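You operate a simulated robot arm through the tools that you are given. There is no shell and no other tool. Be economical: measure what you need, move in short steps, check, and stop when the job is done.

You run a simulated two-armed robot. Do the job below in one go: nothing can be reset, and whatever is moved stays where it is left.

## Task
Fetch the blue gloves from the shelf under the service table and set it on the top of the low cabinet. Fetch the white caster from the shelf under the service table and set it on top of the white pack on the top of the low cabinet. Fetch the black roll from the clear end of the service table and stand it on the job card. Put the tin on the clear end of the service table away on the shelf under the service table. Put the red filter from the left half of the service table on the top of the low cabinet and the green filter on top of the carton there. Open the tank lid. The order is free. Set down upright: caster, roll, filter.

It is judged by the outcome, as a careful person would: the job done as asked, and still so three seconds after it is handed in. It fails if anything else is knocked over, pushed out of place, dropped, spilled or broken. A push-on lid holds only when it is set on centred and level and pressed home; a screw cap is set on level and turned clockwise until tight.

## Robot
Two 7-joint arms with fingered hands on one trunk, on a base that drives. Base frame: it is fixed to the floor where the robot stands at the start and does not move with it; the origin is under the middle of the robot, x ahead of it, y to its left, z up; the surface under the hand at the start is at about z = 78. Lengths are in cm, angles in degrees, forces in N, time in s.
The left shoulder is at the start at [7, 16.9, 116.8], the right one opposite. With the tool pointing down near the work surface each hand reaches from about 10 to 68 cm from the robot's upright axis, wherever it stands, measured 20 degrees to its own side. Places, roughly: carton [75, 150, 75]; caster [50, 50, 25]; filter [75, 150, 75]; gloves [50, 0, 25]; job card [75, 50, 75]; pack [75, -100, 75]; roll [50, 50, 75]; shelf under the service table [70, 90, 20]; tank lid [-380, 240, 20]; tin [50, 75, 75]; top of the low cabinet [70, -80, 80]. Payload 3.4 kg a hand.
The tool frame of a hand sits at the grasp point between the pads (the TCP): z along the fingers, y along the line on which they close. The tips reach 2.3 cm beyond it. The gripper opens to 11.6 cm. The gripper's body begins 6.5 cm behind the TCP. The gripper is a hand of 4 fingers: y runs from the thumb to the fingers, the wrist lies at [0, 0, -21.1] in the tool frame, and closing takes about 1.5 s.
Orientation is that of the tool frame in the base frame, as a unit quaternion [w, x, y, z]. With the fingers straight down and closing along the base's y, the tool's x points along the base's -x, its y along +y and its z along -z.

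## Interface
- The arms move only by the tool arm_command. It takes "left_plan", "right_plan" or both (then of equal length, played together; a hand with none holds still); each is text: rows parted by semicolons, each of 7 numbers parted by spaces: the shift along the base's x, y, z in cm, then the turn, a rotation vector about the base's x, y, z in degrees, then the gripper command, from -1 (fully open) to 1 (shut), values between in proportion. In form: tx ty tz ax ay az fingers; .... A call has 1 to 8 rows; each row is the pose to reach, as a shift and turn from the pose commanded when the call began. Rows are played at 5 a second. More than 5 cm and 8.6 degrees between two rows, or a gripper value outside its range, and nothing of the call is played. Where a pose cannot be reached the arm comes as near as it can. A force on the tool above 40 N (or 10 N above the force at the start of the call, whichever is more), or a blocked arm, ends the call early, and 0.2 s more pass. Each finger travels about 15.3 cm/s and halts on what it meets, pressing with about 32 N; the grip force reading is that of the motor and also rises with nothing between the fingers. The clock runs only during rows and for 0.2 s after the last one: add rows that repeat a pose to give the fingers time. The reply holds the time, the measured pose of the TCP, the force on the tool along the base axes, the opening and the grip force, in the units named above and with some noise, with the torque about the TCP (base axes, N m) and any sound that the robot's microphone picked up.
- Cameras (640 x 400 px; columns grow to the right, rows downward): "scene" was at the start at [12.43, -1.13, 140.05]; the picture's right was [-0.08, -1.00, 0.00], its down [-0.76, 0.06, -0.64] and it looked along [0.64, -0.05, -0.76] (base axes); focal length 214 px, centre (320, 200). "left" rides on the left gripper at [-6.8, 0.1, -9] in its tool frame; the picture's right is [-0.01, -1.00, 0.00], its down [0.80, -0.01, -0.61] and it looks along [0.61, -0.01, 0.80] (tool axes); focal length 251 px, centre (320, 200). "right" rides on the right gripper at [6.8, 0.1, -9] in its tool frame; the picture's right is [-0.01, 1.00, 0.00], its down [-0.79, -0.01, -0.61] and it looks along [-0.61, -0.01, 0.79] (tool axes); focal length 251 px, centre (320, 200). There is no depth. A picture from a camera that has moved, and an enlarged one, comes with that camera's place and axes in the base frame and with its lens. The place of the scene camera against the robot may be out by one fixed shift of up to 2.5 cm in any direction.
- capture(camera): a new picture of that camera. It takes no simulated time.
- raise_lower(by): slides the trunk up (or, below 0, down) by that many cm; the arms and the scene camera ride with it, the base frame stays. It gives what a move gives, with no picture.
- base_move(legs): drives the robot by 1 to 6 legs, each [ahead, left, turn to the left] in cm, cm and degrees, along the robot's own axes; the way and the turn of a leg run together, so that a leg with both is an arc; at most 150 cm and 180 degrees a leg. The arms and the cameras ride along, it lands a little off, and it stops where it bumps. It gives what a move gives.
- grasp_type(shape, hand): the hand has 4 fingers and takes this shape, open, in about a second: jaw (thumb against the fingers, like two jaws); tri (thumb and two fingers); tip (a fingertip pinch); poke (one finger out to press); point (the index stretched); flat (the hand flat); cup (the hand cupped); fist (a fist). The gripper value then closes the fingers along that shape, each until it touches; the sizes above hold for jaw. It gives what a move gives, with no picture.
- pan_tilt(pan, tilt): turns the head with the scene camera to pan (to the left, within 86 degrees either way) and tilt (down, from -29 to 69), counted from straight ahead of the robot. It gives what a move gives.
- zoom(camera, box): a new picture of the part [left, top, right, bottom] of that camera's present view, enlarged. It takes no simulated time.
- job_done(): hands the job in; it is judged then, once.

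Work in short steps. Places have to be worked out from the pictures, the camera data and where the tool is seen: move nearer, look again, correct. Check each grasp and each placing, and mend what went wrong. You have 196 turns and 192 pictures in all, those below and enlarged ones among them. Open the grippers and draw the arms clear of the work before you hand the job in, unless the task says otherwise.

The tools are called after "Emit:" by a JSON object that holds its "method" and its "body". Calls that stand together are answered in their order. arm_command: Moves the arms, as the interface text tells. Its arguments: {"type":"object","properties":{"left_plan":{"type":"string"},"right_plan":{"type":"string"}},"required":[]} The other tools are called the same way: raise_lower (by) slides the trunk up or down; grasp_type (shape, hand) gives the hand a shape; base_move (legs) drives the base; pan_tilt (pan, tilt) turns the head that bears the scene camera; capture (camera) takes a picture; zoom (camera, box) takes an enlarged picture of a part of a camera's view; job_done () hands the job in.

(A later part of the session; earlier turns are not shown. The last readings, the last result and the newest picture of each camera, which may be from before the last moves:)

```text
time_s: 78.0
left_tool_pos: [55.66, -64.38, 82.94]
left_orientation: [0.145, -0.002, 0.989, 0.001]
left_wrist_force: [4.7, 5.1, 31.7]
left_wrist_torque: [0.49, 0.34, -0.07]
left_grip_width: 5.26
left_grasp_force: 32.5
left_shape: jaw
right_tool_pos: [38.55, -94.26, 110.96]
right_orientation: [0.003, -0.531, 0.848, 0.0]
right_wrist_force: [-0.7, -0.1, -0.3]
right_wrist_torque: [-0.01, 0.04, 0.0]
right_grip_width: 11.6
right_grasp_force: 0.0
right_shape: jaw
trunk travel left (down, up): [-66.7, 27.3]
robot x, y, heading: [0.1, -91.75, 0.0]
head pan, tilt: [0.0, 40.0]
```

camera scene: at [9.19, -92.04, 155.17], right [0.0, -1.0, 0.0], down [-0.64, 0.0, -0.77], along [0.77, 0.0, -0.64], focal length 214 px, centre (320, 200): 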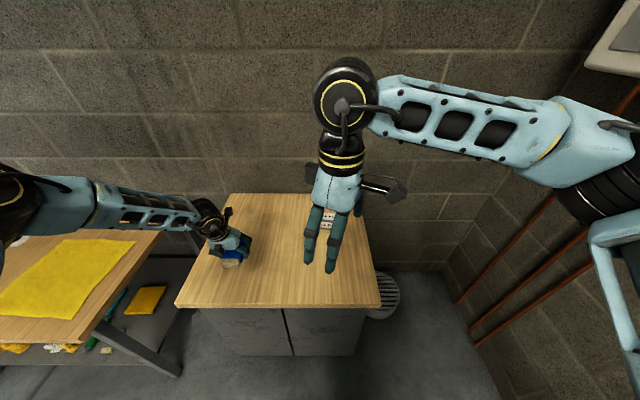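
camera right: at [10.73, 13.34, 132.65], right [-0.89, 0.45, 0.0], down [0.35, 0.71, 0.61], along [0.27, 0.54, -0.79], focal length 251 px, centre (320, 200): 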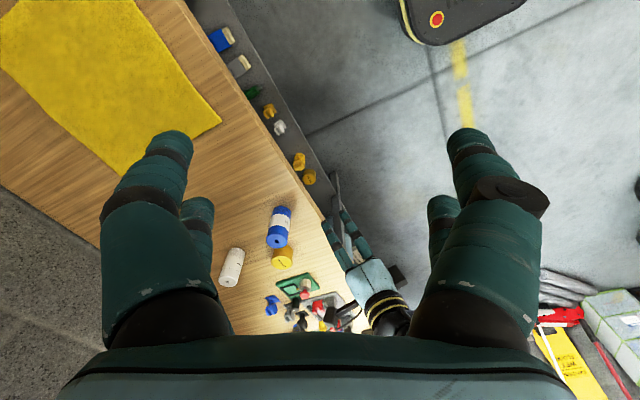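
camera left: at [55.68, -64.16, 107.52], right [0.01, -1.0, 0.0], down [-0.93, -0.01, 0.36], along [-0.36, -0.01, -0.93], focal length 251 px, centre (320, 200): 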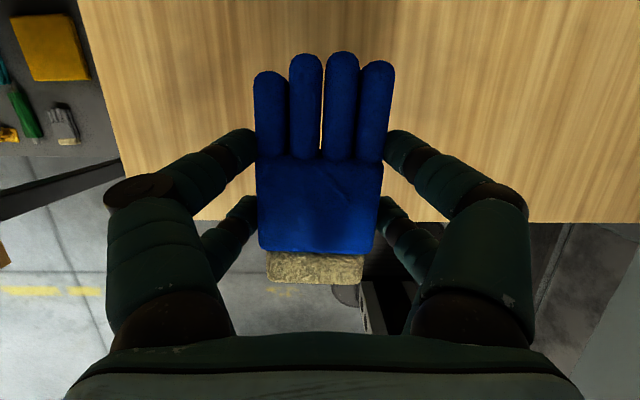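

Contact at TCP z≈83. I ease up, release, then raise clear.

Emit:
{"method": "raise_lower", "body": {"by": 0.6}}

Emit:
{"method": "arm_command", "body": {"left_plan": "0 0 0 0 0 0 0; 0 0 0 0 0 0 -0.3; 0 0 0 0 0 0 -0.6; 0 0 0 0 0 0 -1; 0 0 0 0 0 0 -1; 0 0 0 0 0 0 -1"}}

Emit:
{"method": "raise_lower", "body": {"by": 16}}

Emit:
{"method": "capture", "body": {"camera": "left"}}

Emit:
{"method": "capture", "body": {"camera": "scene"}}

```text
time_s: 78.6
left_tool_pos: [55.55, -64.39, 82.96]
left_orientation: [0.139, -0.001, 0.99, 0.0]
left_wrist_force: [1.4, -2.3, 3.9]
left_wrist_torque: [0.05, -0.06, -0.07]
left_grip_width: 5.3
left_grasp_force: 32.0
left_shape: jaw
right_tool_pos: [38.78, -94.14, 111.45]
right_orientation: [0.001, -0.531, 0.848, 0.0]
right_wrist_force: [0.1, -0.9, 0.5]
right_wrist_torque: [-0.04, -0.04, 0.0]
right_grip_width: 11.59
right_grasp_force: 0.0
right_shape: jaw
trunk travel left (down, up): [-67.3, 26.7]
robot x, y, heading: [0.13, -91.1, 0.4]
head pan, tilt: [0.0, 40.0]
```

```text
time_s: 80.0
left_tool_pos: [55.62, -64.37, 83.03]
left_orientation: [0.141, 0.0, 0.99, -0.001]
left_wrist_force: [0.1, 0.9, -0.3]
left_wrist_torque: [-0.01, 0.0, 0.01]
left_grip_width: 11.58
left_grasp_force: 0.0
left_shape: jaw
right_tool_pos: [38.8, -94.29, 111.28]
right_orientation: [0.001, -0.531, 0.848, 0.0]
right_wrist_force: [-0.3, 0.5, -0.1]
right_wrist_torque: [0.0, 0.0, -0.01]
right_grip_width: 11.58
right_grasp_force: 0.0
right_shape: jaw
trunk travel left (down, up): [-67.3, 26.7]
robot x, y, heading: [0.27, -91.78, 0.1]
head pan, tilt: [0.0, 40.0]
```

```text
time_s: 81.8
left_tool_pos: [55.7, -64.2, 99.03]
left_orientation: [0.141, -0.001, 0.99, -0.001]
left_wrist_force: [0.1, -0.2, 0.3]
left_wrist_torque: [0.05, -0.02, 0.0]
left_grip_width: 11.59
left_grasp_force: 0.0
left_shape: jaw
right_tool_pos: [38.81, -94.31, 127.46]
right_orientation: [0.001, -0.531, 0.847, 0.001]
right_wrist_force: [0.3, 0.5, 0.1]
right_wrist_torque: [-0.02, 0.01, -0.01]
right_grip_width: 11.58
right_grasp_force: 0.1
right_shape: jaw
trunk travel left (down, up): [-83.3, 10.7]
robot x, y, heading: [-0.25, -91.5, 0.4]
head pan, tilt: [0.0, 40.0]
```

```text
134 pictures are left
camera left: at [59.75, -64.13, 109.52], right [0.01, -1.0, 0.0], down [-0.93, -0.01, 0.36], along [-0.36, -0.01, -0.93], focal length 251 px, centre (320, 200)
```

left: 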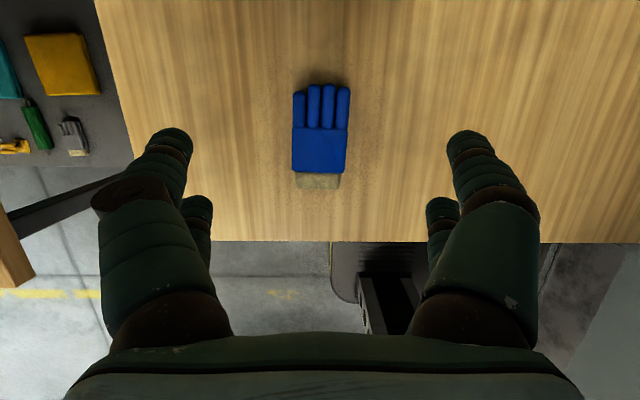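

```text
133 pictures are left
camera scene: at [13.36, -92.03, 157.24], right [0.0, -1.0, 0.0], down [-0.64, 0.0, -0.77], along [0.77, 0.0, -0.64], focal length 214 px, centre (320, 200)
```

scene: 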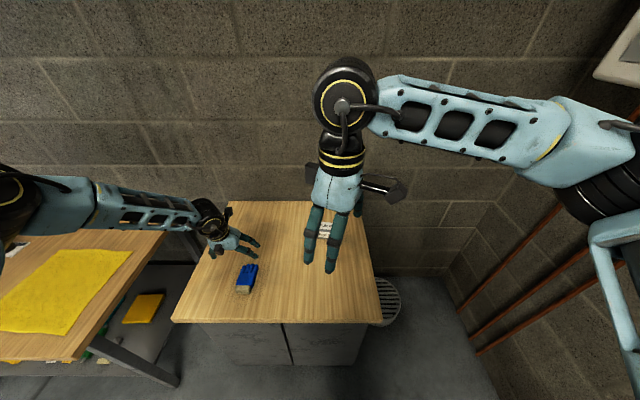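

Gloves done. I turn the right hand back to face forward and use it to look at the white pack.

Emit:
{"method": "arm_command", "body": {"right_plan": "0 0 0 0 0 -8 -1; 0 0 0 0 0 -16 -1; 0 0 0 0 0 -24 -1; 0 0 0 0 0 -32 -1; 0 0 0 0 0 -40 -1; 0 0 0 0 0 -48 -1; 0 0 0 0 0 -56 -1; 0 0 0 0 0 -64 -1"}}

Emit:
{"method": "capture", "body": {"camera": "right"}}

```text
time_s: 83.6
left_tool_pos: [55.66, -64.34, 98.95]
left_orientation: [0.141, -0.001, 0.99, -0.001]
left_wrist_force: [0.4, -0.2, 0.2]
left_wrist_torque: [-0.01, 0.0, 0.02]
left_grip_width: 11.58
left_grasp_force: 0.1
left_shape: jaw
right_tool_pos: [38.73, -94.21, 127.38]
right_orientation: [0.0, 0.001, 1.0, 0.0]
right_wrist_force: [0.4, 0.9, -1.1]
right_wrist_torque: [0.01, -0.02, -0.02]
right_grip_width: 11.59
right_grasp_force: 0.0
right_shape: jaw
trunk travel left (down, up): [-83.3, 10.7]
robot x, y, heading: [0.25, -91.61, 0.2]
head pan, tilt: [0.0, 40.0]
```

```text
132 pictures are left
camera right: at [32.03, -94.24, 136.31], right [0.01, 1.0, 0.0], down [0.79, -0.01, 0.61], along [0.61, -0.01, -0.79], focal length 251 px, centre (320, 200)
```

right: 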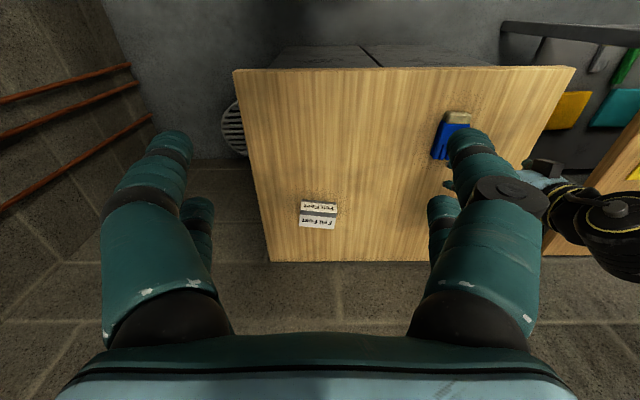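

Emit:
{"method": "zoom", "body": {"camera": "right", "box": [260, 180, 380, 255]}}

```text
5.33 times, centred on (320, 218) of right
camera zoom: at [32.03, -94.24, 136.31], right [0.01, 1.0, 0.0], down [0.79, -0.01, 0.61], along [0.61, -0.01, -0.79], focal length 1341 px, centre (320, 107)
```

zoom: 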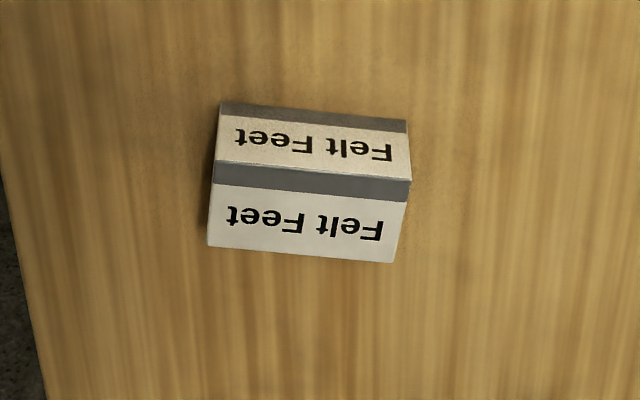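

The pack's top centre is about [78.5,−95.4,84.9], 9.8×5.7 cm. Now the caster: I back off, drive left and pitch the left hand toward horizontal.

Emit:
{"method": "base_move", "body": {"legs": [[-38, 0, 0], [0, 105, 0]]}}

Emit:
{"method": "arm_command", "body": {"left_plan": "-2 0 -2 0 -8 0 -1; -4 0 -4 0 -16 0 -1; -6 0 -6 0 -24 0 -1; -8 0 -8 0 -32 0 -1; -8 0 -10 0 -40 0 -1; -8 0 -12 0 -48 0 -1; -8 0 -14 0 -56 0 -1; -8 0 -16 0 -56 0 -1"}}

Emit:
{"method": "capture", "body": {"camera": "scene"}}

```text
time_s: 91.1
left_tool_pos: [18.06, 40.99, 99.1]
left_orientation: [0.142, 0.004, 0.99, -0.001]
left_wrist_force: [0.8, -0.3, -0.6]
left_wrist_torque: [0.03, 0.0, 0.01]
left_grip_width: 11.59
left_grasp_force: 0.0
left_shape: jaw
right_tool_pos: [0.86, 11.21, 127.34]
right_orientation: [0.001, 0.004, 1.0, 0.0]
right_wrist_force: [-0.9, 0.2, -0.3]
right_wrist_torque: [0.01, -0.03, 0.04]
right_grip_width: 11.6
right_grasp_force: 0.0
right_shape: jaw
trunk travel left (down, up): [-83.3, 10.7]
robot x, y, heading: [-37.79, 14.42, -0.2]
head pan, tilt: [0.0, 40.0]
```

```text
time_s: 92.9
left_tool_pos: [17.1, 34.43, 104.65]
left_orientation: [0.462, -0.014, 0.886, 0.031]
left_wrist_force: [0.7, 0.0, -0.4]
left_wrist_torque: [0.01, -0.01, 0.02]
left_grip_width: 11.59
left_grasp_force: 0.1
left_shape: jaw
left hand out of reach, approached as far as the arm can: row 3, 4, 5, 6, 7, 8
right_tool_pos: [1.03, 11.2, 127.28]
right_orientation: [0.0, 0.004, 1.0, -0.001]
right_wrist_force: [0.0, -0.4, 0.7]
right_wrist_torque: [0.02, 0.0, -0.05]
right_grip_width: 11.6
right_grasp_force: 0.0
right_shape: jaw
trunk travel left (down, up): [-83.3, 10.7]
robot x, y, heading: [-37.67, 14.13, -0.5]
head pan, tilt: [0.0, 40.0]
```

```text
130 pictures are left
camera scene: at [-24.57, 13.61, 157.24], right [-0.01, -1.0, 0.0], down [-0.64, 0.0, -0.77], along [0.77, -0.01, -0.64], focal length 214 px, centre (320, 200)
```

scene: 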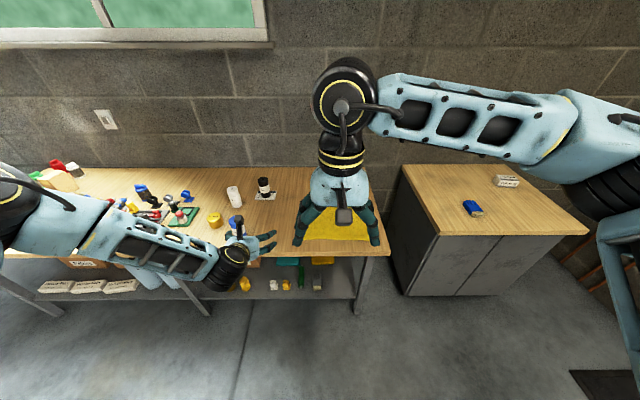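

Pitch got to 55° only; the arm likely needs to be more extended to point forward. I reach out 20 cm while pitching on.

Emit:
{"method": "arm_command", "body": {"left_plan": "5 1 0 0 0 0 -1; 9.5 3 0 0 0 0 -1; 14 5 0 0 0 0 -1; 18 6 0 0 -6 0 -1; 21 7 0 0 -12 0 -1; 23 8 0 0 -18 0 -1; 23 8 0 0 -18 0 -1"}}

Emit:
{"method": "capture", "body": {"camera": "scene"}}

```text
refused: row 1 steps farther than a row can; nothing moved
```

```text
129 pictures are left
camera scene: at [-24.57, 13.61, 157.24], right [-0.01, -1.0, 0.0], down [-0.64, 0.0, -0.77], along [0.77, -0.01, -0.64], focal length 214 px, centre (320, 200)
```

scene: 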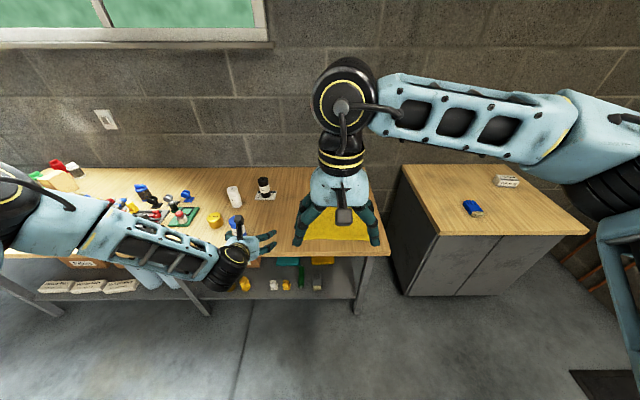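

Emit:
{"method": "arm_command", "body": {"left_plan": "4.5 1 0 0 0 0 -1; 9 3 0 0 0 0 -1; 13 5 0 0 0 0 -1; 17 6 0 0 -6 0 -1; 20 7 0 0 -12 0 -1; 23 8 0 0 -18 0 -1; 23 8 0 0 -18 0 -1"}}

Emit:
{"method": "capture", "body": {"camera": "scene"}}

```text
time_s: 94.5
left_tool_pos: [34.44, 42.26, 114.88]
left_orientation: [0.552, -0.022, 0.833, 0.036]
left_wrist_force: [0.3, 1.0, -0.5]
left_wrist_torque: [0.0, 0.01, 0.06]
left_grip_width: 11.59
left_grasp_force: 0.1
left_shape: jaw
left hand out of reach, approached as far as the arm can: row 1, 2, 3, 4, 5, 6, 7
right_tool_pos: [0.98, 11.14, 127.33]
right_orientation: [0.001, 0.004, 1.0, 0.0]
right_wrist_force: [-0.6, 0.5, 0.6]
right_wrist_torque: [0.0, 0.02, -0.04]
right_grip_width: 11.61
right_grasp_force: 0.1
right_shape: jaw
trunk travel left (down, up): [-83.3, 10.7]
robot x, y, heading: [-37.43, 14.13, -0.1]
head pan, tilt: [0.0, 40.0]
```

```text
128 pictures are left
camera scene: at [-24.57, 13.55, 157.24], right [-0.01, -1.0, 0.0], down [-0.64, 0.0, -0.77], along [0.77, -0.01, -0.64], focal length 214 px, centre (320, 200)
```

scene: 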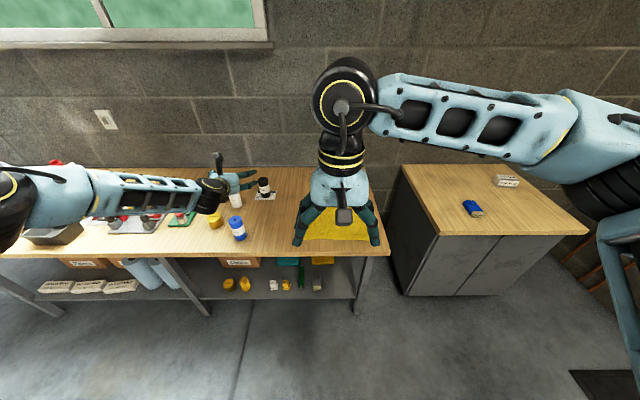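

Still limited. I try letting the hand point more to the right (along the forearm) while lowering.

Emit:
{"method": "arm_command", "body": {"left_plan": "0 0 -2 0 0 -8 -1; 0 0 -4 0 0 -16 -1; 0 0 -6 0 0 -24 -1; 0 0 -8 0 0 -32 -1; 0 0 -10 0 0 -40 -1; 0 0 -10 0 0 -40 -1"}}

Emit:
{"method": "capture", "body": {"camera": "scene"}}

```text
time_s: 95.9
left_tool_pos: [29.56, 42.22, 109.52]
left_orientation: [0.531, 0.266, 0.79, -0.154]
left_wrist_force: [0.1, 0.5, 0.2]
left_wrist_torque: [0.01, 0.0, -0.01]
left_grip_width: 11.59
left_grasp_force: 0.1
left_shape: jaw
left hand out of reach, approached as far as the arm can: row 1, 2, 3, 4, 5, 6
right_tool_pos: [1.25, 10.92, 127.32]
right_orientation: [-0.001, 0.005, 1.0, 0.0]
right_wrist_force: [-0.5, 0.6, 0.3]
right_wrist_torque: [0.02, 0.02, 0.01]
right_grip_width: 11.6
right_grasp_force: 0.0
right_shape: jaw
trunk travel left (down, up): [-83.3, 10.7]
robot x, y, heading: [-37.83, 13.95, -0.5]
head pan, tilt: [0.0, 40.0]
```

```text
127 pictures are left
camera scene: at [-24.29, 13.33, 157.22], right [-0.01, -1.0, 0.0], down [-0.64, 0.01, -0.76], along [0.76, 0.0, -0.64], focal length 214 px, centre (320, 200)
```

scene: 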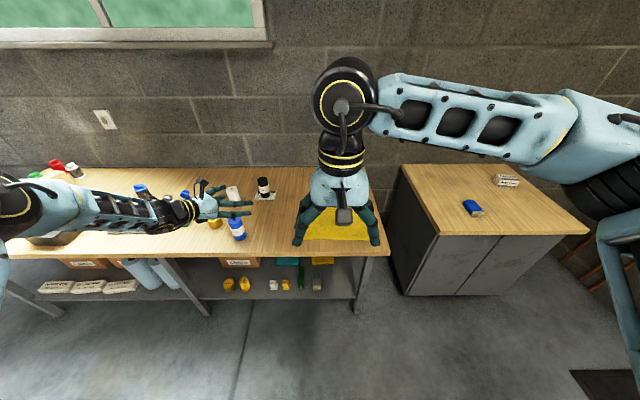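

The arm evidently needs the wrist at or above shoulder height, so at the shelf a near-vertical hand is best. I restore the 16° pitch.

Emit:
{"method": "arm_command", "body": {"left_plan": "-1.5 0 0 1.74 6.25 4.29 -1; -3 0 0 3.48 12.5 8.58 -1; -4.5 0 0 5.2 18.75 12.86 -1; -6 0 0 6.95 25 17.15 -1; -7.5 0 0 8.7 31.25 21.4 -1; -9 0 0 10.4 37.5 25.7 -1; -10.5 -0.5 0 12.2 43.75 30 -1; -11.5 -1 0 13.9 50 34.3 -1"}}

Emit:
{"method": "arm_command", "body": {"left_plan": "0 0 0 0 0 0 -1; 0 0 0 0 0 0 -1"}}

```text
time_s: 97.7
left_tool_pos: [17.62, 41.16, 109.56]
left_orientation: [0.139, -0.002, 0.99, -0.001]
left_wrist_force: [-0.3, -0.6, -0.6]
left_wrist_torque: [-0.02, 0.0, -0.03]
left_grip_width: 11.56
left_grasp_force: 0.0
left_shape: jaw
left hand out of reach, approached as far as the arm can: row 4, 5
right_tool_pos: [1.03, 11.02, 127.36]
right_orientation: [0.0, 0.004, 1.0, 0.001]
right_wrist_force: [-0.4, -0.3, 0.7]
right_wrist_torque: [0.0, 0.04, 0.02]
right_grip_width: 11.57
right_grasp_force: 0.0
right_shape: jaw
trunk travel left (down, up): [-83.3, 10.7]
robot x, y, heading: [-37.65, 14.2, -0.5]
head pan, tilt: [0.0, 40.0]
```

```text
time_s: 98.3
left_tool_pos: [17.54, 41.35, 109.68]
left_orientation: [0.14, -0.001, 0.99, -0.002]
left_wrist_force: [-0.6, -0.3, -0.6]
left_wrist_torque: [-0.02, -0.01, 0.01]
left_grip_width: 11.6
left_grasp_force: 0.0
left_shape: jaw
right_tool_pos: [0.95, 11.13, 127.4]
right_orientation: [0.0, 0.003, 1.0, -0.001]
right_wrist_force: [0.8, 0.5, 0.1]
right_wrist_torque: [0.0, -0.01, -0.03]
right_grip_width: 11.6
right_grasp_force: 0.1
right_shape: jaw
trunk travel left (down, up): [-83.3, 10.7]
robot x, y, heading: [-37.93, 14.26, -0.2]
head pan, tilt: [0.0, 40.0]
```

Now I lower 72 cm in front of the table, level with the caster.

Emit:
{"method": "raise_lower", "body": {"by": -40}}

Emit:
{"method": "raise_lower", "body": {"by": -30}}

Emit:
{"method": "base_move", "body": {"legs": [[15, 2, 0]]}}

Emit:
{"method": "capture", "body": {"camera": "left"}}

Emit:
{"method": "capture", "body": {"camera": "scene"}}

```text
time_s: 102.1
left_tool_pos: [17.58, 41.24, 69.68]
left_orientation: [0.141, -0.001, 0.99, -0.001]
left_wrist_force: [0.6, -0.1, -0.1]
left_wrist_torque: [-0.02, 0.01, -0.01]
left_grip_width: 11.58
left_grasp_force: 0.2
left_shape: jaw
right_tool_pos: [0.92, 11.14, 87.2]
right_orientation: [0.001, 0.002, 1.0, 0.0]
right_wrist_force: [-0.7, 1.8, -0.4]
right_wrist_torque: [-0.01, 0.03, -0.03]
right_grip_width: 11.6
right_grasp_force: 0.0
right_shape: jaw
trunk travel left (down, up): [-43.3, 50.7]
robot x, y, heading: [-37.64, 14.03, -0.4]
head pan, tilt: [0.0, 40.0]
```

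```text
time_s: 105.1
left_tool_pos: [17.5, 41.18, 39.62]
left_orientation: [0.141, -0.001, 0.99, -0.001]
left_wrist_force: [0.5, 0.3, -0.3]
left_wrist_torque: [0.02, 0.02, -0.01]
left_grip_width: 11.61
left_grasp_force: 0.1
left_shape: jaw
right_tool_pos: [0.82, 11.28, 57.41]
right_orientation: [0.001, 0.003, 1.0, 0.0]
right_wrist_force: [-0.1, 0.0, -0.6]
right_wrist_torque: [0.01, -0.04, -0.01]
right_grip_width: 11.57
right_grasp_force: 0.2
right_shape: jaw
trunk travel left (down, up): [-13.3, 80.7]
robot x, y, heading: [-37.89, 13.91, -0.3]
head pan, tilt: [0.0, 40.0]
```

```text
time_s: 106.5
left_tool_pos: [32.68, 43.14, 39.58]
left_orientation: [0.141, -0.003, 0.99, -0.001]
left_wrist_force: [0.6, 0.2, 0.3]
left_wrist_torque: [-0.01, -0.03, -0.02]
left_grip_width: 11.6
left_grasp_force: 0.1
left_shape: jaw
right_tool_pos: [15.96, 13.07, 57.37]
right_orientation: [0.001, 0.004, 1.0, -0.001]
right_wrist_force: [-0.3, -0.2, -0.2]
right_wrist_torque: [0.0, 0.0, 0.0]
right_grip_width: 11.61
right_grasp_force: 0.0
right_shape: jaw
trunk travel left (down, up): [-13.3, 80.7]
robot x, y, heading: [-22.83, 16.04, -0.4]
head pan, tilt: [0.0, 40.0]
```

```text
126 pictures are left
camera left: at [36.76, 43.33, 50.13], right [0.01, -1.0, 0.0], down [-0.93, -0.01, 0.36], along [-0.36, -0.01, -0.93], focal length 251 px, centre (320, 200)
```

left: 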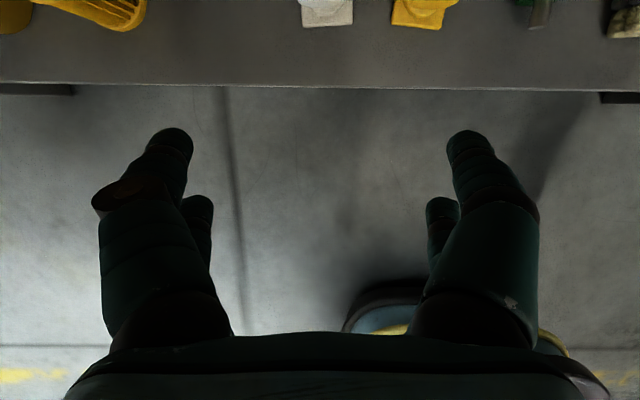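

```text
125 pictures are left
camera scene: at [-9.42, 15.45, 87.24], right [-0.01, -1.0, 0.0], down [-0.64, 0.0, -0.77], along [0.77, -0.01, -0.64], focal length 214 px, centre (320, 200)
```

scene: 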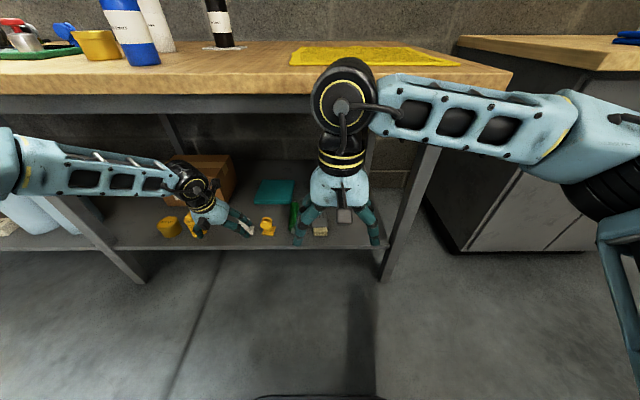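

The white caster's front is at about [43,42.4] with the yellow one 8.5 cm to its right. I retract the right hand, narrow the left, and move in for a top view.

Emit:
{"method": "arm_command", "body": {"left_plan": "0 0 0 0 0 0 -0.7; 0 0 0 0 0 0 -0.4; 0 0 0 0 0 0 -0.2; 0 0 0 0 0 0 -0.2", "right_plan": "-3 -2 0 0 0 0 -1; -6 -4 0 0 0 0 -1; -9 -7 0 0 0 0 -1; -12 -10 0 0 0 0 -1"}}

Emit:
{"method": "base_move", "body": {"legs": [[12, -0.5, 0.4]]}}

Emit:
{"method": "capture", "body": {"camera": "left"}}

Emit:
{"method": "capture", "body": {"camera": "scene"}}

```text
time_s: 107.5
left_tool_pos: [32.7, 43.15, 39.72]
left_orientation: [0.141, -0.003, 0.99, 0.0]
left_wrist_force: [0.5, -0.3, -0.2]
left_wrist_torque: [-0.01, -0.03, 0.01]
left_grip_width: 7.01
left_grasp_force: 0.1
left_shape: jaw
right_tool_pos: [3.94, 3.12, 57.33]
right_orientation: [0.0, 0.004, 1.0, 0.0]
right_wrist_force: [0.6, 0.7, 0.0]
right_wrist_torque: [0.03, 0.0, -0.02]
right_grip_width: 11.55
right_grasp_force: 0.0
right_shape: jaw
trunk travel left (down, up): [-13.3, 80.7]
robot x, y, heading: [-22.51, 15.91, -0.4]
head pan, tilt: [0.0, 40.0]
```

```text
time_s: 108.7
left_tool_pos: [44.51, 43.08, 39.65]
left_orientation: [0.141, -0.005, 0.99, 0.0]
left_wrist_force: [0.4, -0.2, 0.2]
left_wrist_torque: [0.03, 0.0, -0.02]
left_grip_width: 7.01
left_grasp_force: 0.1
left_shape: jaw
right_tool_pos: [16.03, 2.7, 57.39]
right_orientation: [0.001, 0.0, 1.0, 0.0]
right_wrist_force: [0.4, -0.1, 0.6]
right_wrist_torque: [-0.01, 0.0, 0.03]
right_grip_width: 11.57
right_grasp_force: 0.0
right_shape: jaw
trunk travel left (down, up): [-13.3, 80.7]
robot x, y, heading: [-10.36, 15.73, 0.2]
head pan, tilt: [0.0, 40.0]
```

```text
124 pictures are left
camera left: at [48.53, 43.18, 50.13], right [0.02, -1.0, 0.0], down [-0.93, -0.02, 0.36], along [-0.36, -0.01, -0.93], focal length 251 px, centre (320, 200)
```

left: 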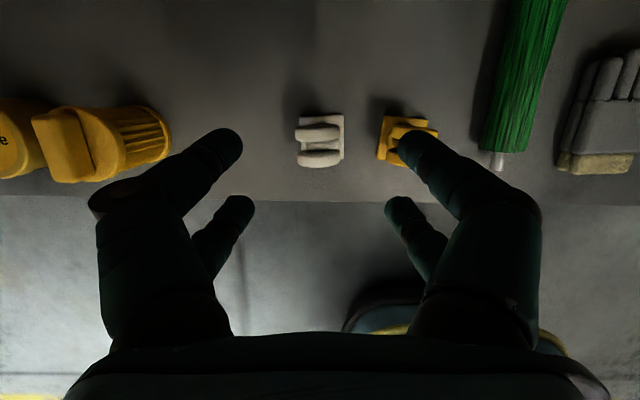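

```text
123 pictures are left
camera scene: at [2.53, 15.0, 87.24], right [0.0, -1.0, 0.0], down [-0.64, 0.0, -0.77], along [0.77, 0.0, -0.64], focal length 214 px, centre (320, 200)
```

scene: 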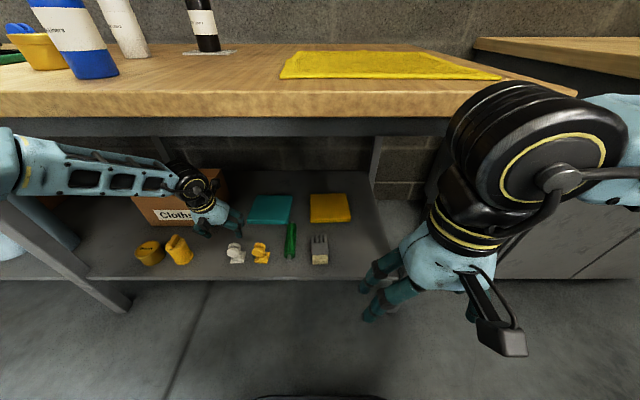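

Emit:
{"method": "zoom", "body": {"camera": "left", "box": [260, 80, 460, 205]}}

Emit:
{"method": "zoom", "body": {"camera": "scene", "box": [200, 215, 300, 280]}}

```text
3.20 times, centred on (360, 142) of left
camera zoom: at [48.53, 43.18, 50.13], right [0.02, -1.0, 0.0], down [-0.93, -0.02, 0.36], along [-0.36, -0.01, -0.93], focal length 805 px, centre (192, 384)
```

zoom: 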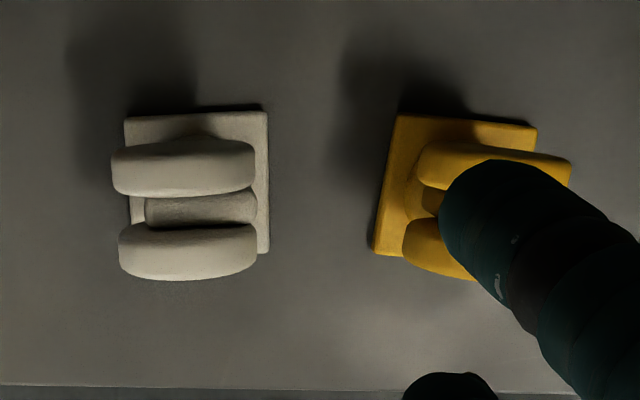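

```text
6.15 times, centred on (250, 248) of scene
camera zoom: at [2.53, 15.0, 87.24], right [0.0, -1.0, 0.0], down [-0.64, 0.0, -0.77], along [0.77, 0.0, -0.64], focal length 1320 px, centre (751, -92)
```

zoom: 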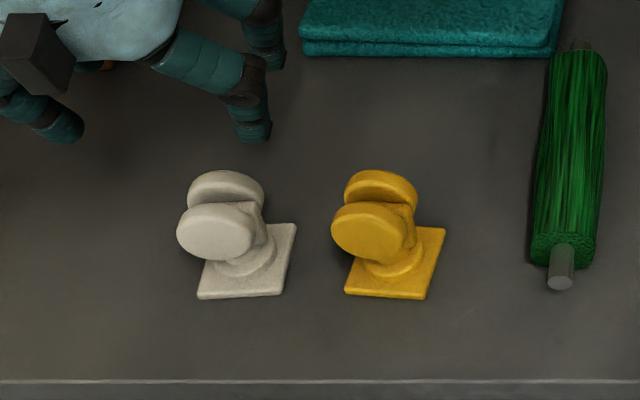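

It's a twin-wheel caster standing on its plate; wheels centred at about [45.2,43.1,28]. I narrow to 6 cm, nudge ahead and lower to z≈31 to check.

Emit:
{"method": "arm_command", "body": {"left_plan": "0.4 0 0 0 0 0 0; 0.7 0 0 0 0 0 0; 0.7 0 0 0 0 0 0"}}

Emit:
{"method": "raise_lower", "body": {"by": -7}}

Emit:
{"method": "capture", "body": {"camera": "left"}}

```text
time_s: 109.5
left_tool_pos: [45.29, 42.99, 39.62]
left_orientation: [0.14, -0.005, 0.99, 0.0]
left_wrist_force: [-0.1, -0.7, 0.4]
left_wrist_torque: [0.0, -0.01, -0.03]
left_grip_width: 5.87
left_grasp_force: 0.1
left_shape: jaw
right_tool_pos: [16.09, 2.71, 57.31]
right_orientation: [0.002, 0.0, 1.0, 0.001]
right_wrist_force: [0.1, -0.8, 1.0]
right_wrist_torque: [0.04, 0.01, 0.0]
right_grip_width: 11.6
right_grasp_force: 0.0
right_shape: jaw
trunk travel left (down, up): [-13.3, 80.7]
robot x, y, heading: [-10.85, 15.43, 0.0]
head pan, tilt: [0.0, 40.0]
```

```text
time_s: 110.6
left_tool_pos: [45.31, 42.99, 32.64]
left_orientation: [0.141, -0.005, 0.99, 0.0]
left_wrist_force: [0.3, -0.7, 0.1]
left_wrist_torque: [0.01, -0.02, 0.02]
left_grip_width: 5.84
left_grasp_force: 0.0
left_shape: jaw
right_tool_pos: [16.13, 2.73, 50.36]
right_orientation: [0.001, 0.0, 1.0, 0.0]
right_wrist_force: [-0.6, 0.5, -0.2]
right_wrist_torque: [0.02, 0.01, 0.01]
right_grip_width: 11.6
right_grasp_force: 0.1
right_shape: jaw
trunk travel left (down, up): [-6.3, 87.7]
robot x, y, heading: [-10.32, 15.72, -0.0]
head pan, tilt: [0.0, 40.0]
```

```text
120 pictures are left
camera left: at [49.2, 43.15, 43.17], right [0.02, -1.0, 0.0], down [-0.93, -0.02, 0.36], along [-0.36, -0.01, -0.93], focal length 251 px, centre (320, 200)
```

left: 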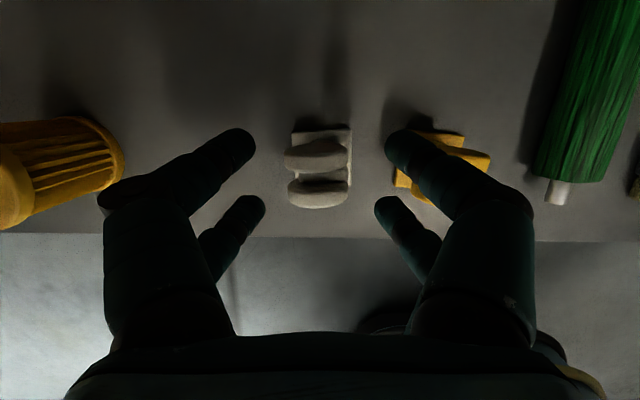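

Aligned. I narrow to about 5.2 cm and lower 4.3 cm.

Emit:
{"method": "arm_command", "body": {"left_plan": "0 0.1 0 0 0 0 0.1; 0 0.1 0 0 0 0 0.1; 0 0.1 0 0 0 0 0.1"}}

Emit:
{"method": "raise_lower", "body": {"by": -2.5}}

Emit:
{"method": "raise_lower", "body": {"by": -1.8}}

Emit:
{"method": "capture", "body": {"camera": "left"}}

Emit:
{"method": "zoom", "body": {"camera": "scene", "box": [150, 170, 310, 280]}}

```text
time_s: 111.4
left_tool_pos: [44.97, 43.12, 32.68]
left_orientation: [0.141, -0.005, 0.99, 0.0]
left_wrist_force: [0.1, -0.4, -0.1]
left_wrist_torque: [0.02, -0.03, 0.0]
left_grip_width: 5.3
left_grasp_force: 0.0
left_shape: jaw
right_tool_pos: [16.07, 2.69, 50.38]
right_orientation: [0.001, 0.001, 1.0, 0.001]
right_wrist_force: [0.0, 0.7, -0.4]
right_wrist_torque: [0.01, -0.01, 0.0]
right_grip_width: 11.58
right_grasp_force: 0.1
right_shape: jaw
trunk travel left (down, up): [-6.3, 87.7]
robot x, y, heading: [-10.78, 15.68, -0.1]
head pan, tilt: [0.0, 40.0]
```

```text
time_s: 112.1
left_tool_pos: [45.14, 43.05, 30.32]
left_orientation: [0.141, -0.005, 0.99, -0.001]
left_wrist_force: [0.7, -0.4, 0.5]
left_wrist_torque: [-0.04, -0.03, 0.01]
left_grip_width: 5.28
left_grasp_force: 0.0
left_shape: jaw
right_tool_pos: [16.08, 2.57, 47.94]
right_orientation: [0.001, 0.0, 1.0, 0.0]
right_wrist_force: [1.3, -0.3, 1.1]
right_wrist_torque: [0.0, 0.0, 0.03]
right_grip_width: 11.59
right_grasp_force: 0.1
right_shape: jaw
trunk travel left (down, up): [-3.8, 90.2]
robot x, y, heading: [-10.93, 15.91, -0.0]
head pan, tilt: [0.0, 40.0]
```

```text
time_s: 112.8
left_tool_pos: [45.14, 42.83, 28.4]
left_orientation: [0.14, -0.005, 0.99, 0.0]
left_wrist_force: [-0.1, 0.4, 0.3]
left_wrist_torque: [-0.05, -0.02, 0.0]
left_grip_width: 5.29
left_grasp_force: 0.0
left_shape: jaw
right_tool_pos: [16.07, 2.72, 46.13]
right_orientation: [0.001, 0.0, 1.0, 0.0]
right_wrist_force: [0.1, 0.6, -0.2]
right_wrist_torque: [-0.03, -0.01, 0.02]
right_grip_width: 11.61
right_grasp_force: 0.0
right_shape: jaw
trunk travel left (down, up): [-2.0, 92.0]
robot x, y, heading: [-10.79, 15.46, -0.2]
head pan, tilt: [0.0, 40.0]
```

```text
119 pictures are left
camera left: at [49.18, 43.24, 38.88], right [0.02, -1.0, 0.0], down [-0.93, -0.02, 0.36], along [-0.36, -0.01, -0.93], focal length 251 px, centre (320, 200)
```

left: 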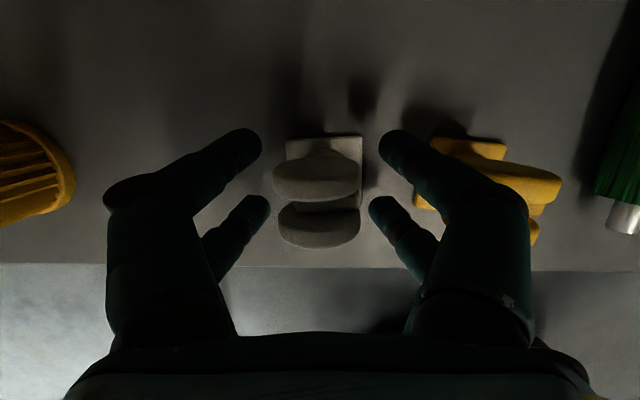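

```text
3.64 times, centred on (230, 225) of scene
camera zoom: at [2.51, 14.99, 75.94], right [0.0, -1.0, 0.0], down [-0.64, 0.0, -0.77], along [0.77, 0.0, -0.64], focal length 780 px, centre (647, 109)
```

zoom: 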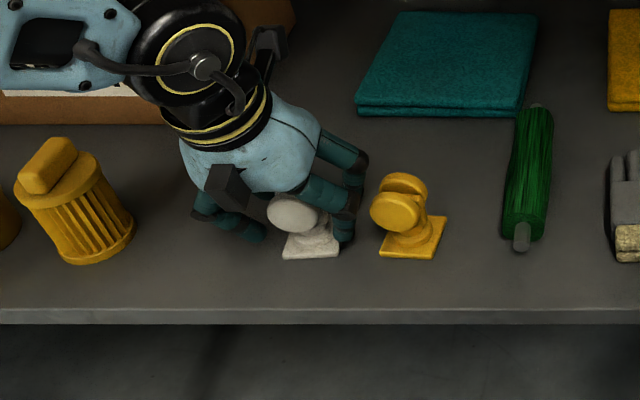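

Fingers straddle the caster clear of the yellow one. I close.

Emit:
{"method": "arm_command", "body": {"left_plan": "0 0 0 0 0 0 0.3; 0 0 0 0 0 0 0.5; 0 0 0 0 0 0 0.7; 0 0 0 0 0 0 0.9; 0 0 0 0 0 0 1; 0 0 0 0 0 0 1; 0 0 0 0 0 0 1"}}

Emit:
{"method": "raise_lower", "body": {"by": 3}}

Emit:
{"method": "capture", "body": {"camera": "left"}}

Emit:
{"method": "zoom", "body": {"camera": "scene", "box": [150, 170, 310, 280]}}

```text
time_s: 114.4
left_tool_pos: [45.04, 43.0, 28.37]
left_orientation: [0.141, -0.006, 0.99, 0.0]
left_wrist_force: [0.3, 0.6, -0.2]
left_wrist_torque: [0.0, 0.03, 0.0]
left_grip_width: 0.91
left_grasp_force: 31.8
left_shape: jaw
right_tool_pos: [16.17, 2.68, 46.06]
right_orientation: [0.001, 0.0, 1.0, 0.0]
right_wrist_force: [-0.7, -0.3, 1.0]
right_wrist_torque: [0.02, 0.02, 0.0]
right_grip_width: 11.62
right_grasp_force: 0.0
right_shape: jaw
trunk travel left (down, up): [-2.0, 92.0]
robot x, y, heading: [-10.6, 15.89, -0.1]
head pan, tilt: [0.0, 40.0]
```

```text
time_s: 115.1
left_tool_pos: [45.14, 42.97, 31.2]
left_orientation: [0.14, -0.005, 0.99, 0.0]
left_wrist_force: [0.3, -0.4, -0.8]
left_wrist_torque: [0.01, 0.0, 0.02]
left_grip_width: 0.9
left_grasp_force: 32.1
left_shape: jaw
right_tool_pos: [16.13, 2.71, 49.13]
right_orientation: [-0.001, 0.0, 1.0, 0.001]
right_wrist_force: [-0.9, -0.1, 0.6]
right_wrist_torque: [0.01, -0.01, -0.01]
right_grip_width: 11.6
right_grasp_force: 0.2
right_shape: jaw
trunk travel left (down, up): [-5.0, 89.0]
robot x, y, heading: [-10.25, 15.31, 0.0]
head pan, tilt: [0.0, 40.0]
```

```text
117 pictures are left
camera left: at [49.19, 43.25, 41.85], right [0.02, -1.0, 0.0], down [-0.93, -0.02, 0.36], along [-0.36, -0.01, -0.93], focal length 251 px, centre (320, 200)
```

left: 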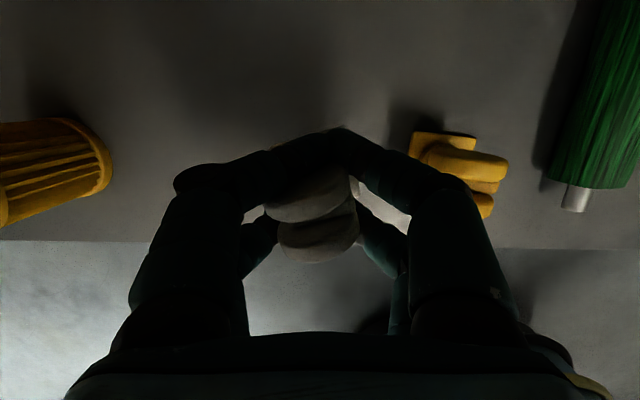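

```text
3.64 times, centred on (230, 225) of scene
camera zoom: at [2.53, 15.0, 78.94], right [0.0, -1.0, 0.0], down [-0.64, 0.0, -0.77], along [0.77, 0.0, -0.64], focal length 780 px, centre (647, 109)
```

zoom: 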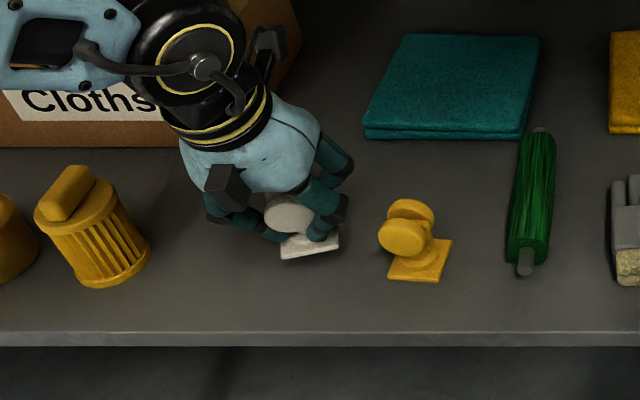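

Caster held. I raise 6, back out, raise the trunk, and inspect its tilt using the right hand camera.

Emit:
{"method": "raise_lower", "body": {"by": 6}}

Emit:
{"method": "base_move", "body": {"legs": [[-30, 0, 0]]}}

Emit:
{"method": "raise_lower", "body": {"by": 40}}

Emit:
{"method": "raise_lower", "body": {"by": 22}}

Emit:
{"method": "zoom", "body": {"camera": "scene", "box": [130, 160, 290, 270]}}

```text
time_s: 116.1
left_tool_pos: [45.04, 43.05, 37.42]
left_orientation: [0.14, -0.005, 0.99, 0.0]
left_wrist_force: [0.0, -0.5, -0.6]
left_wrist_torque: [0.01, 0.02, -0.05]
left_grip_width: 0.89
left_grasp_force: 31.8
left_shape: jaw
right_tool_pos: [16.16, 2.68, 55.06]
right_orientation: [0.0, 0.0, 1.0, 0.0]
right_wrist_force: [0.1, -0.3, 0.5]
right_wrist_torque: [-0.01, 0.0, 0.0]
right_grip_width: 11.59
right_grasp_force: 0.0
right_shape: jaw
trunk travel left (down, up): [-11.0, 83.0]
robot x, y, heading: [-10.87, 15.59, 0.2]
head pan, tilt: [0.0, 40.0]
```

```text
time_s: 118.1
left_tool_pos: [15.36, 43.05, 37.42]
left_orientation: [0.141, -0.007, 0.99, 0.0]
left_wrist_force: [0.0, 0.0, -1.9]
left_wrist_torque: [0.01, -0.01, -0.01]
left_grip_width: 0.89
left_grasp_force: 31.8
left_shape: jaw
right_tool_pos: [-13.6, 2.71, 55.16]
right_orientation: [0.001, 0.0, 1.0, 0.001]
right_wrist_force: [0.5, -0.6, 0.5]
right_wrist_torque: [-0.02, -0.02, -0.01]
right_grip_width: 11.59
right_grasp_force: 0.0
right_shape: jaw
trunk travel left (down, up): [-11.0, 83.0]
robot x, y, heading: [-40.17, 15.22, -0.2]
head pan, tilt: [0.0, 40.0]
```

```text
time_s: 122.0
left_tool_pos: [15.33, 43.13, 77.36]
left_orientation: [0.14, -0.006, 0.99, 0.0]
left_wrist_force: [-0.4, 0.4, -0.6]
left_wrist_torque: [0.01, -0.02, 0.02]
left_grip_width: 0.9
left_grasp_force: 32.1
left_shape: jaw
right_tool_pos: [-13.68, 2.71, 95.06]
right_orientation: [0.001, 0.0, 1.0, 0.0]
right_wrist_force: [0.2, -1.6, -0.9]
right_wrist_torque: [0.03, 0.04, 0.0]
right_grip_width: 11.59
right_grasp_force: 0.0
right_shape: jaw
trunk travel left (down, up): [-51.0, 43.0]
robot x, y, heading: [-40.29, 15.88, 0.0]
head pan, tilt: [0.0, 40.0]
```

```text
time_s: 124.3
left_tool_pos: [15.37, 43.13, 99.35]
left_orientation: [0.14, -0.006, 0.99, -0.001]
left_wrist_force: [-0.1, 0.9, -1.8]
left_wrist_torque: [0.0, -0.02, 0.02]
left_grip_width: 0.88
left_grasp_force: 31.9
left_shape: jaw
right_tool_pos: [-13.68, 2.57, 117.02]
right_orientation: [0.0, 0.0, 1.0, -0.001]
right_wrist_force: [0.0, -0.4, -0.4]
right_wrist_torque: [0.02, -0.03, 0.02]
right_grip_width: 11.59
right_grasp_force: 0.1
right_shape: jaw
trunk travel left (down, up): [-73.0, 21.0]
robot x, y, heading: [-40.38, 15.46, 0.0]
head pan, tilt: [0.0, 40.0]
```

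```text
3.64 times, centred on (210, 215) of scene
camera zoom: at [-27.21, 15.0, 146.94], right [0.0, -1.0, 0.0], down [-0.64, 0.0, -0.77], along [0.77, 0.0, -0.64], focal length 780 px, centre (720, 146)
```

zoom: 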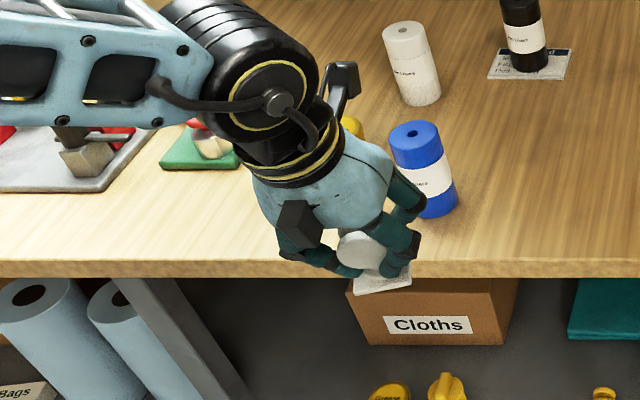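

I lift the left hand 25 cm for a more level view of the caster.

Emit:
{"method": "arm_command", "body": {"left_plan": "0 0 4.5 0 0 0 1; 0 0 9 0 0 0 1; 0 0 13.5 0 0 0 1; 0 0 18 0 0 0 1; 0 0 22 0 0 0 1; 0 0 26 0 0 0 1; 0 0 26 0 0 0 1"}}

Emit:
{"method": "pan_tilt", "body": {"pan": 30, "tilt": 20}}

Emit:
{"method": "capture", "body": {"camera": "scene"}}

```text
time_s: 125.9
left_tool_pos: [15.4, 43.21, 125.42]
left_orientation: [0.141, -0.006, 0.99, 0.0]
left_wrist_force: [-0.2, 1.3, -1.8]
left_wrist_torque: [-0.01, 0.02, -0.01]
left_grip_width: 0.83
left_grasp_force: 31.6
left_shape: jaw
right_tool_pos: [-13.57, 2.68, 117.14]
right_orientation: [0.0, 0.0, 1.0, 0.0]
right_wrist_force: [-0.6, 0.5, -0.1]
right_wrist_torque: [-0.05, -0.02, -0.01]
right_grip_width: 11.6
right_grasp_force: 0.0
right_shape: jaw
trunk travel left (down, up): [-73.0, 21.0]
robot x, y, heading: [-41.01, 15.4, 0.1]
head pan, tilt: [0.0, 40.0]
```

```text
time_s: 126.8
left_tool_pos: [15.42, 43.1, 125.31]
left_orientation: [0.141, -0.006, 0.99, 0.0]
left_wrist_force: [0.1, 0.3, -1.3]
left_wrist_torque: [0.02, -0.01, 0.03]
left_grip_width: 0.85
left_grasp_force: 32.3
left_shape: jaw
right_tool_pos: [-13.6, 2.66, 117.1]
right_orientation: [0.0, 0.0, 1.0, 0.001]
right_wrist_force: [0.2, 0.1, -0.4]
right_wrist_torque: [-0.02, 0.02, 0.01]
right_grip_width: 11.59
right_grasp_force: 0.1
right_shape: jaw
trunk travel left (down, up): [-73.0, 21.0]
robot x, y, heading: [-40.46, 16.03, 0.1]
head pan, tilt: [30.0, 20.0]
```

```text
114 pictures are left
camera scene: at [-27.65, 19.65, 150.08], right [0.5, -0.87, 0.0], down [-0.3, -0.17, -0.94], along [0.81, 0.47, -0.34], focal length 214 px, centre (320, 200)
```

scene: 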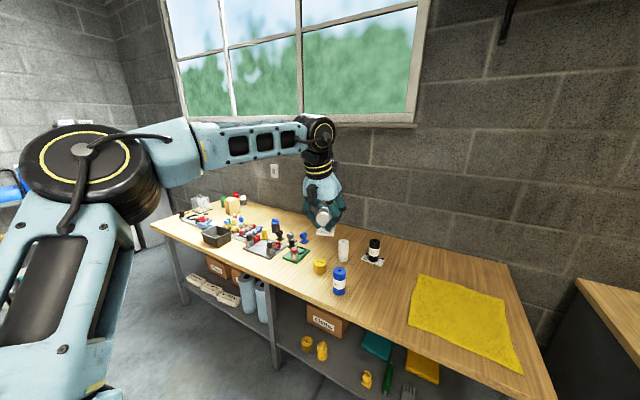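

Emit:
{"method": "zoom", "body": {"camera": "scene", "box": [285, 165, 365, 245]}}

Emit:
{"method": "zoom", "body": {"camera": "left", "box": [200, 100, 440, 300]}}

```text
5.00 times, centred on (325, 205) of scene
camera zoom: at [-27.65, 19.65, 150.08], right [0.5, -0.87, 0.0], down [-0.3, -0.17, -0.94], along [0.81, 0.47, -0.34], focal length 1072 px, centre (295, 175)
```

zoom: 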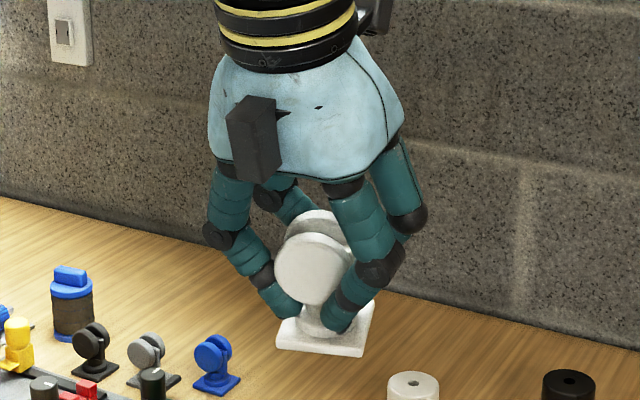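

```text
2.00 times, centred on (320, 200) of left
camera zoom: at [19.42, 43.3, 135.83], right [0.02, -1.0, 0.0], down [-0.93, -0.02, 0.36], along [-0.36, -0.01, -0.93], focal length 503 px, centre (320, 200)
```

zoom: 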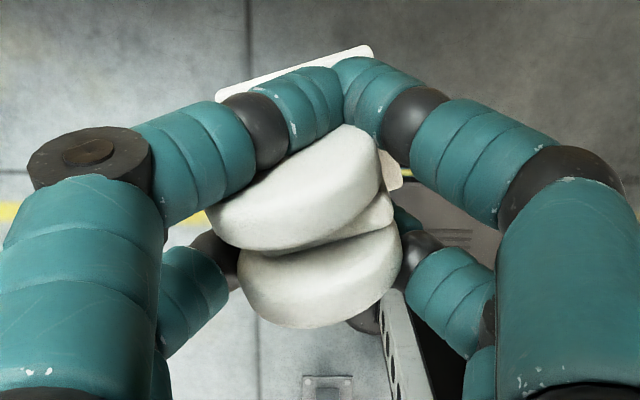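

The caster is aligned with the tool axis (leaning about 18°) and yawed about +20°. I rotate the hand +14° about y and −25° about z to square it, then bring the hand back down.

Emit:
{"method": "arm_command", "body": {"left_plan": "0 0 -3 0 7 0 1; 0 0 -6 0 14 0 1; 0 0 -9 0 14 -7 1; 0 0 -12 0 14 -14 1; 0 0 -15 0 14 -20 1; 0 0 -15 0 14 -26 1; 0 0 -15 0 14 -26 1"}}

Emit:
{"method": "zoom", "body": {"camera": "scene", "box": [285, 195, 385, 275]}}

```text
time_s: 128.4
left_tool_pos: [15.38, 42.96, 110.27]
left_orientation: [0.017, 0.217, 0.976, -0.032]
left_wrist_force: [0.2, 0.4, -1.1]
left_wrist_torque: [-0.01, 0.01, -0.01]
left_grip_width: 0.82
left_grasp_force: 32.3
left_shape: jaw
right_tool_pos: [-13.66, 2.78, 117.09]
right_orientation: [0.001, 0.0, 1.0, 0.001]
right_wrist_force: [0.1, 0.3, -0.3]
right_wrist_torque: [0.01, 0.04, -0.01]
right_grip_width: 11.6
right_grasp_force: 0.0
right_shape: jaw
trunk travel left (down, up): [-73.0, 21.0]
robot x, y, heading: [-40.35, 15.79, -0.3]
head pan, tilt: [30.0, 20.0]
```

```text
5.00 times, centred on (335, 235) of scene
camera zoom: at [-27.65, 19.65, 150.08], right [0.5, -0.87, 0.0], down [-0.3, -0.17, -0.94], along [0.81, 0.47, -0.34], focal length 1072 px, centre (245, 25)
```

zoom: 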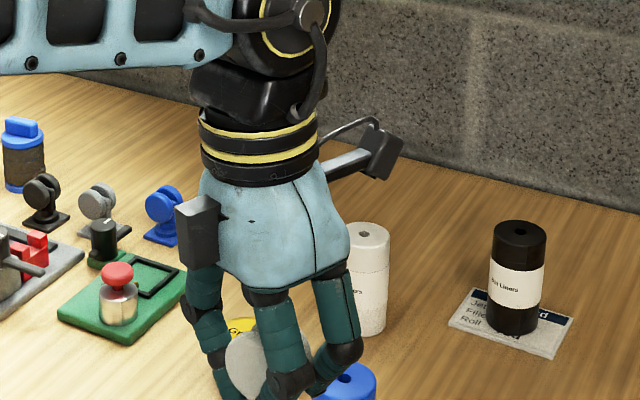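

Now I drive right to the cabinet, stopping short to look at the pack.

Emit:
{"method": "base_move", "body": {"legs": [[0, -136, 0], [32, 0, 0]]}}

Emit:
{"method": "pan_tilt", "body": {"pan": 15, "tilt": 40}}

Emit:
{"method": "capture", "body": {"camera": "scene"}}

Emit:
{"method": "capture", "body": {"camera": "left"}}

```text
time_s: 136.9
left_tool_pos: [47.04, -92.22, 110.41]
left_orientation: [0.017, 0.218, 0.975, -0.031]
left_wrist_force: [-0.4, 0.1, -0.3]
left_wrist_torque: [0.01, -0.03, 0.03]
left_grip_width: 0.83
left_grasp_force: 32.2
left_shape: jaw
right_tool_pos: [17.94, -132.39, 117.06]
right_orientation: [0.0, 0.002, 1.0, 0.0]
right_wrist_force: [-0.1, 0.5, -0.1]
right_wrist_torque: [0.0, -0.01, 0.04]
right_grip_width: 11.58
right_grasp_force: 0.0
right_shape: jaw
trunk travel left (down, up): [-73.0, 21.0]
robot x, y, heading: [-8.68, -119.73, -0.3]
head pan, tilt: [30.0, 20.0]
```

```text
time_s: 137.8
left_tool_pos: [47.31, -92.27, 110.28]
left_orientation: [0.017, 0.219, 0.975, -0.031]
left_wrist_force: [0.0, -0.3, -1.1]
left_wrist_torque: [0.0, 0.01, 0.02]
left_grip_width: 0.87
left_grasp_force: 31.8
left_shape: jaw
right_tool_pos: [18.11, -132.54, 117.04]
right_orientation: [0.001, 0.002, 1.0, 0.001]
right_wrist_force: [-0.2, -0.7, -0.2]
right_wrist_torque: [-0.02, -0.02, 0.01]
right_grip_width: 11.58
right_grasp_force: 0.0
right_shape: jaw
trunk travel left (down, up): [-73.0, 21.0]
robot x, y, heading: [-8.68, -119.55, -0.3]
head pan, tilt: [15.0, 40.0]
```

```text
110 pictures are left
camera scene: at [4.32, -117.91, 146.94], right [0.26, -0.97, 0.0], down [-0.62, -0.16, -0.77], along [0.74, 0.2, -0.64], focal length 214 px, centre (320, 200)
```

scene: 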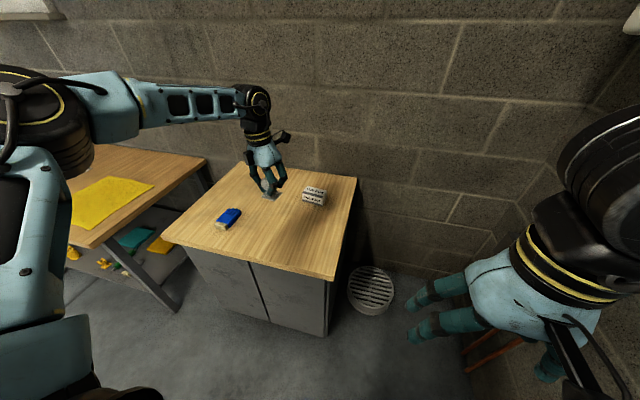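

```text
109 pictures are left
camera left: at [53.31, -94.45, 119.51], right [-0.42, -0.91, 0.05], down [-0.73, 0.37, 0.57], along [-0.54, 0.2, -0.82], focal length 251 px, centre (320, 200)
```

left: 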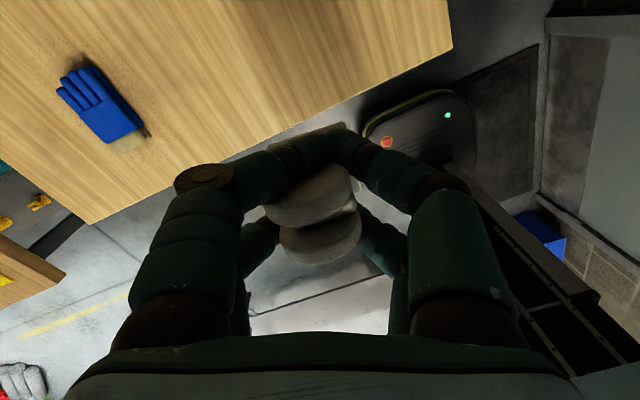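

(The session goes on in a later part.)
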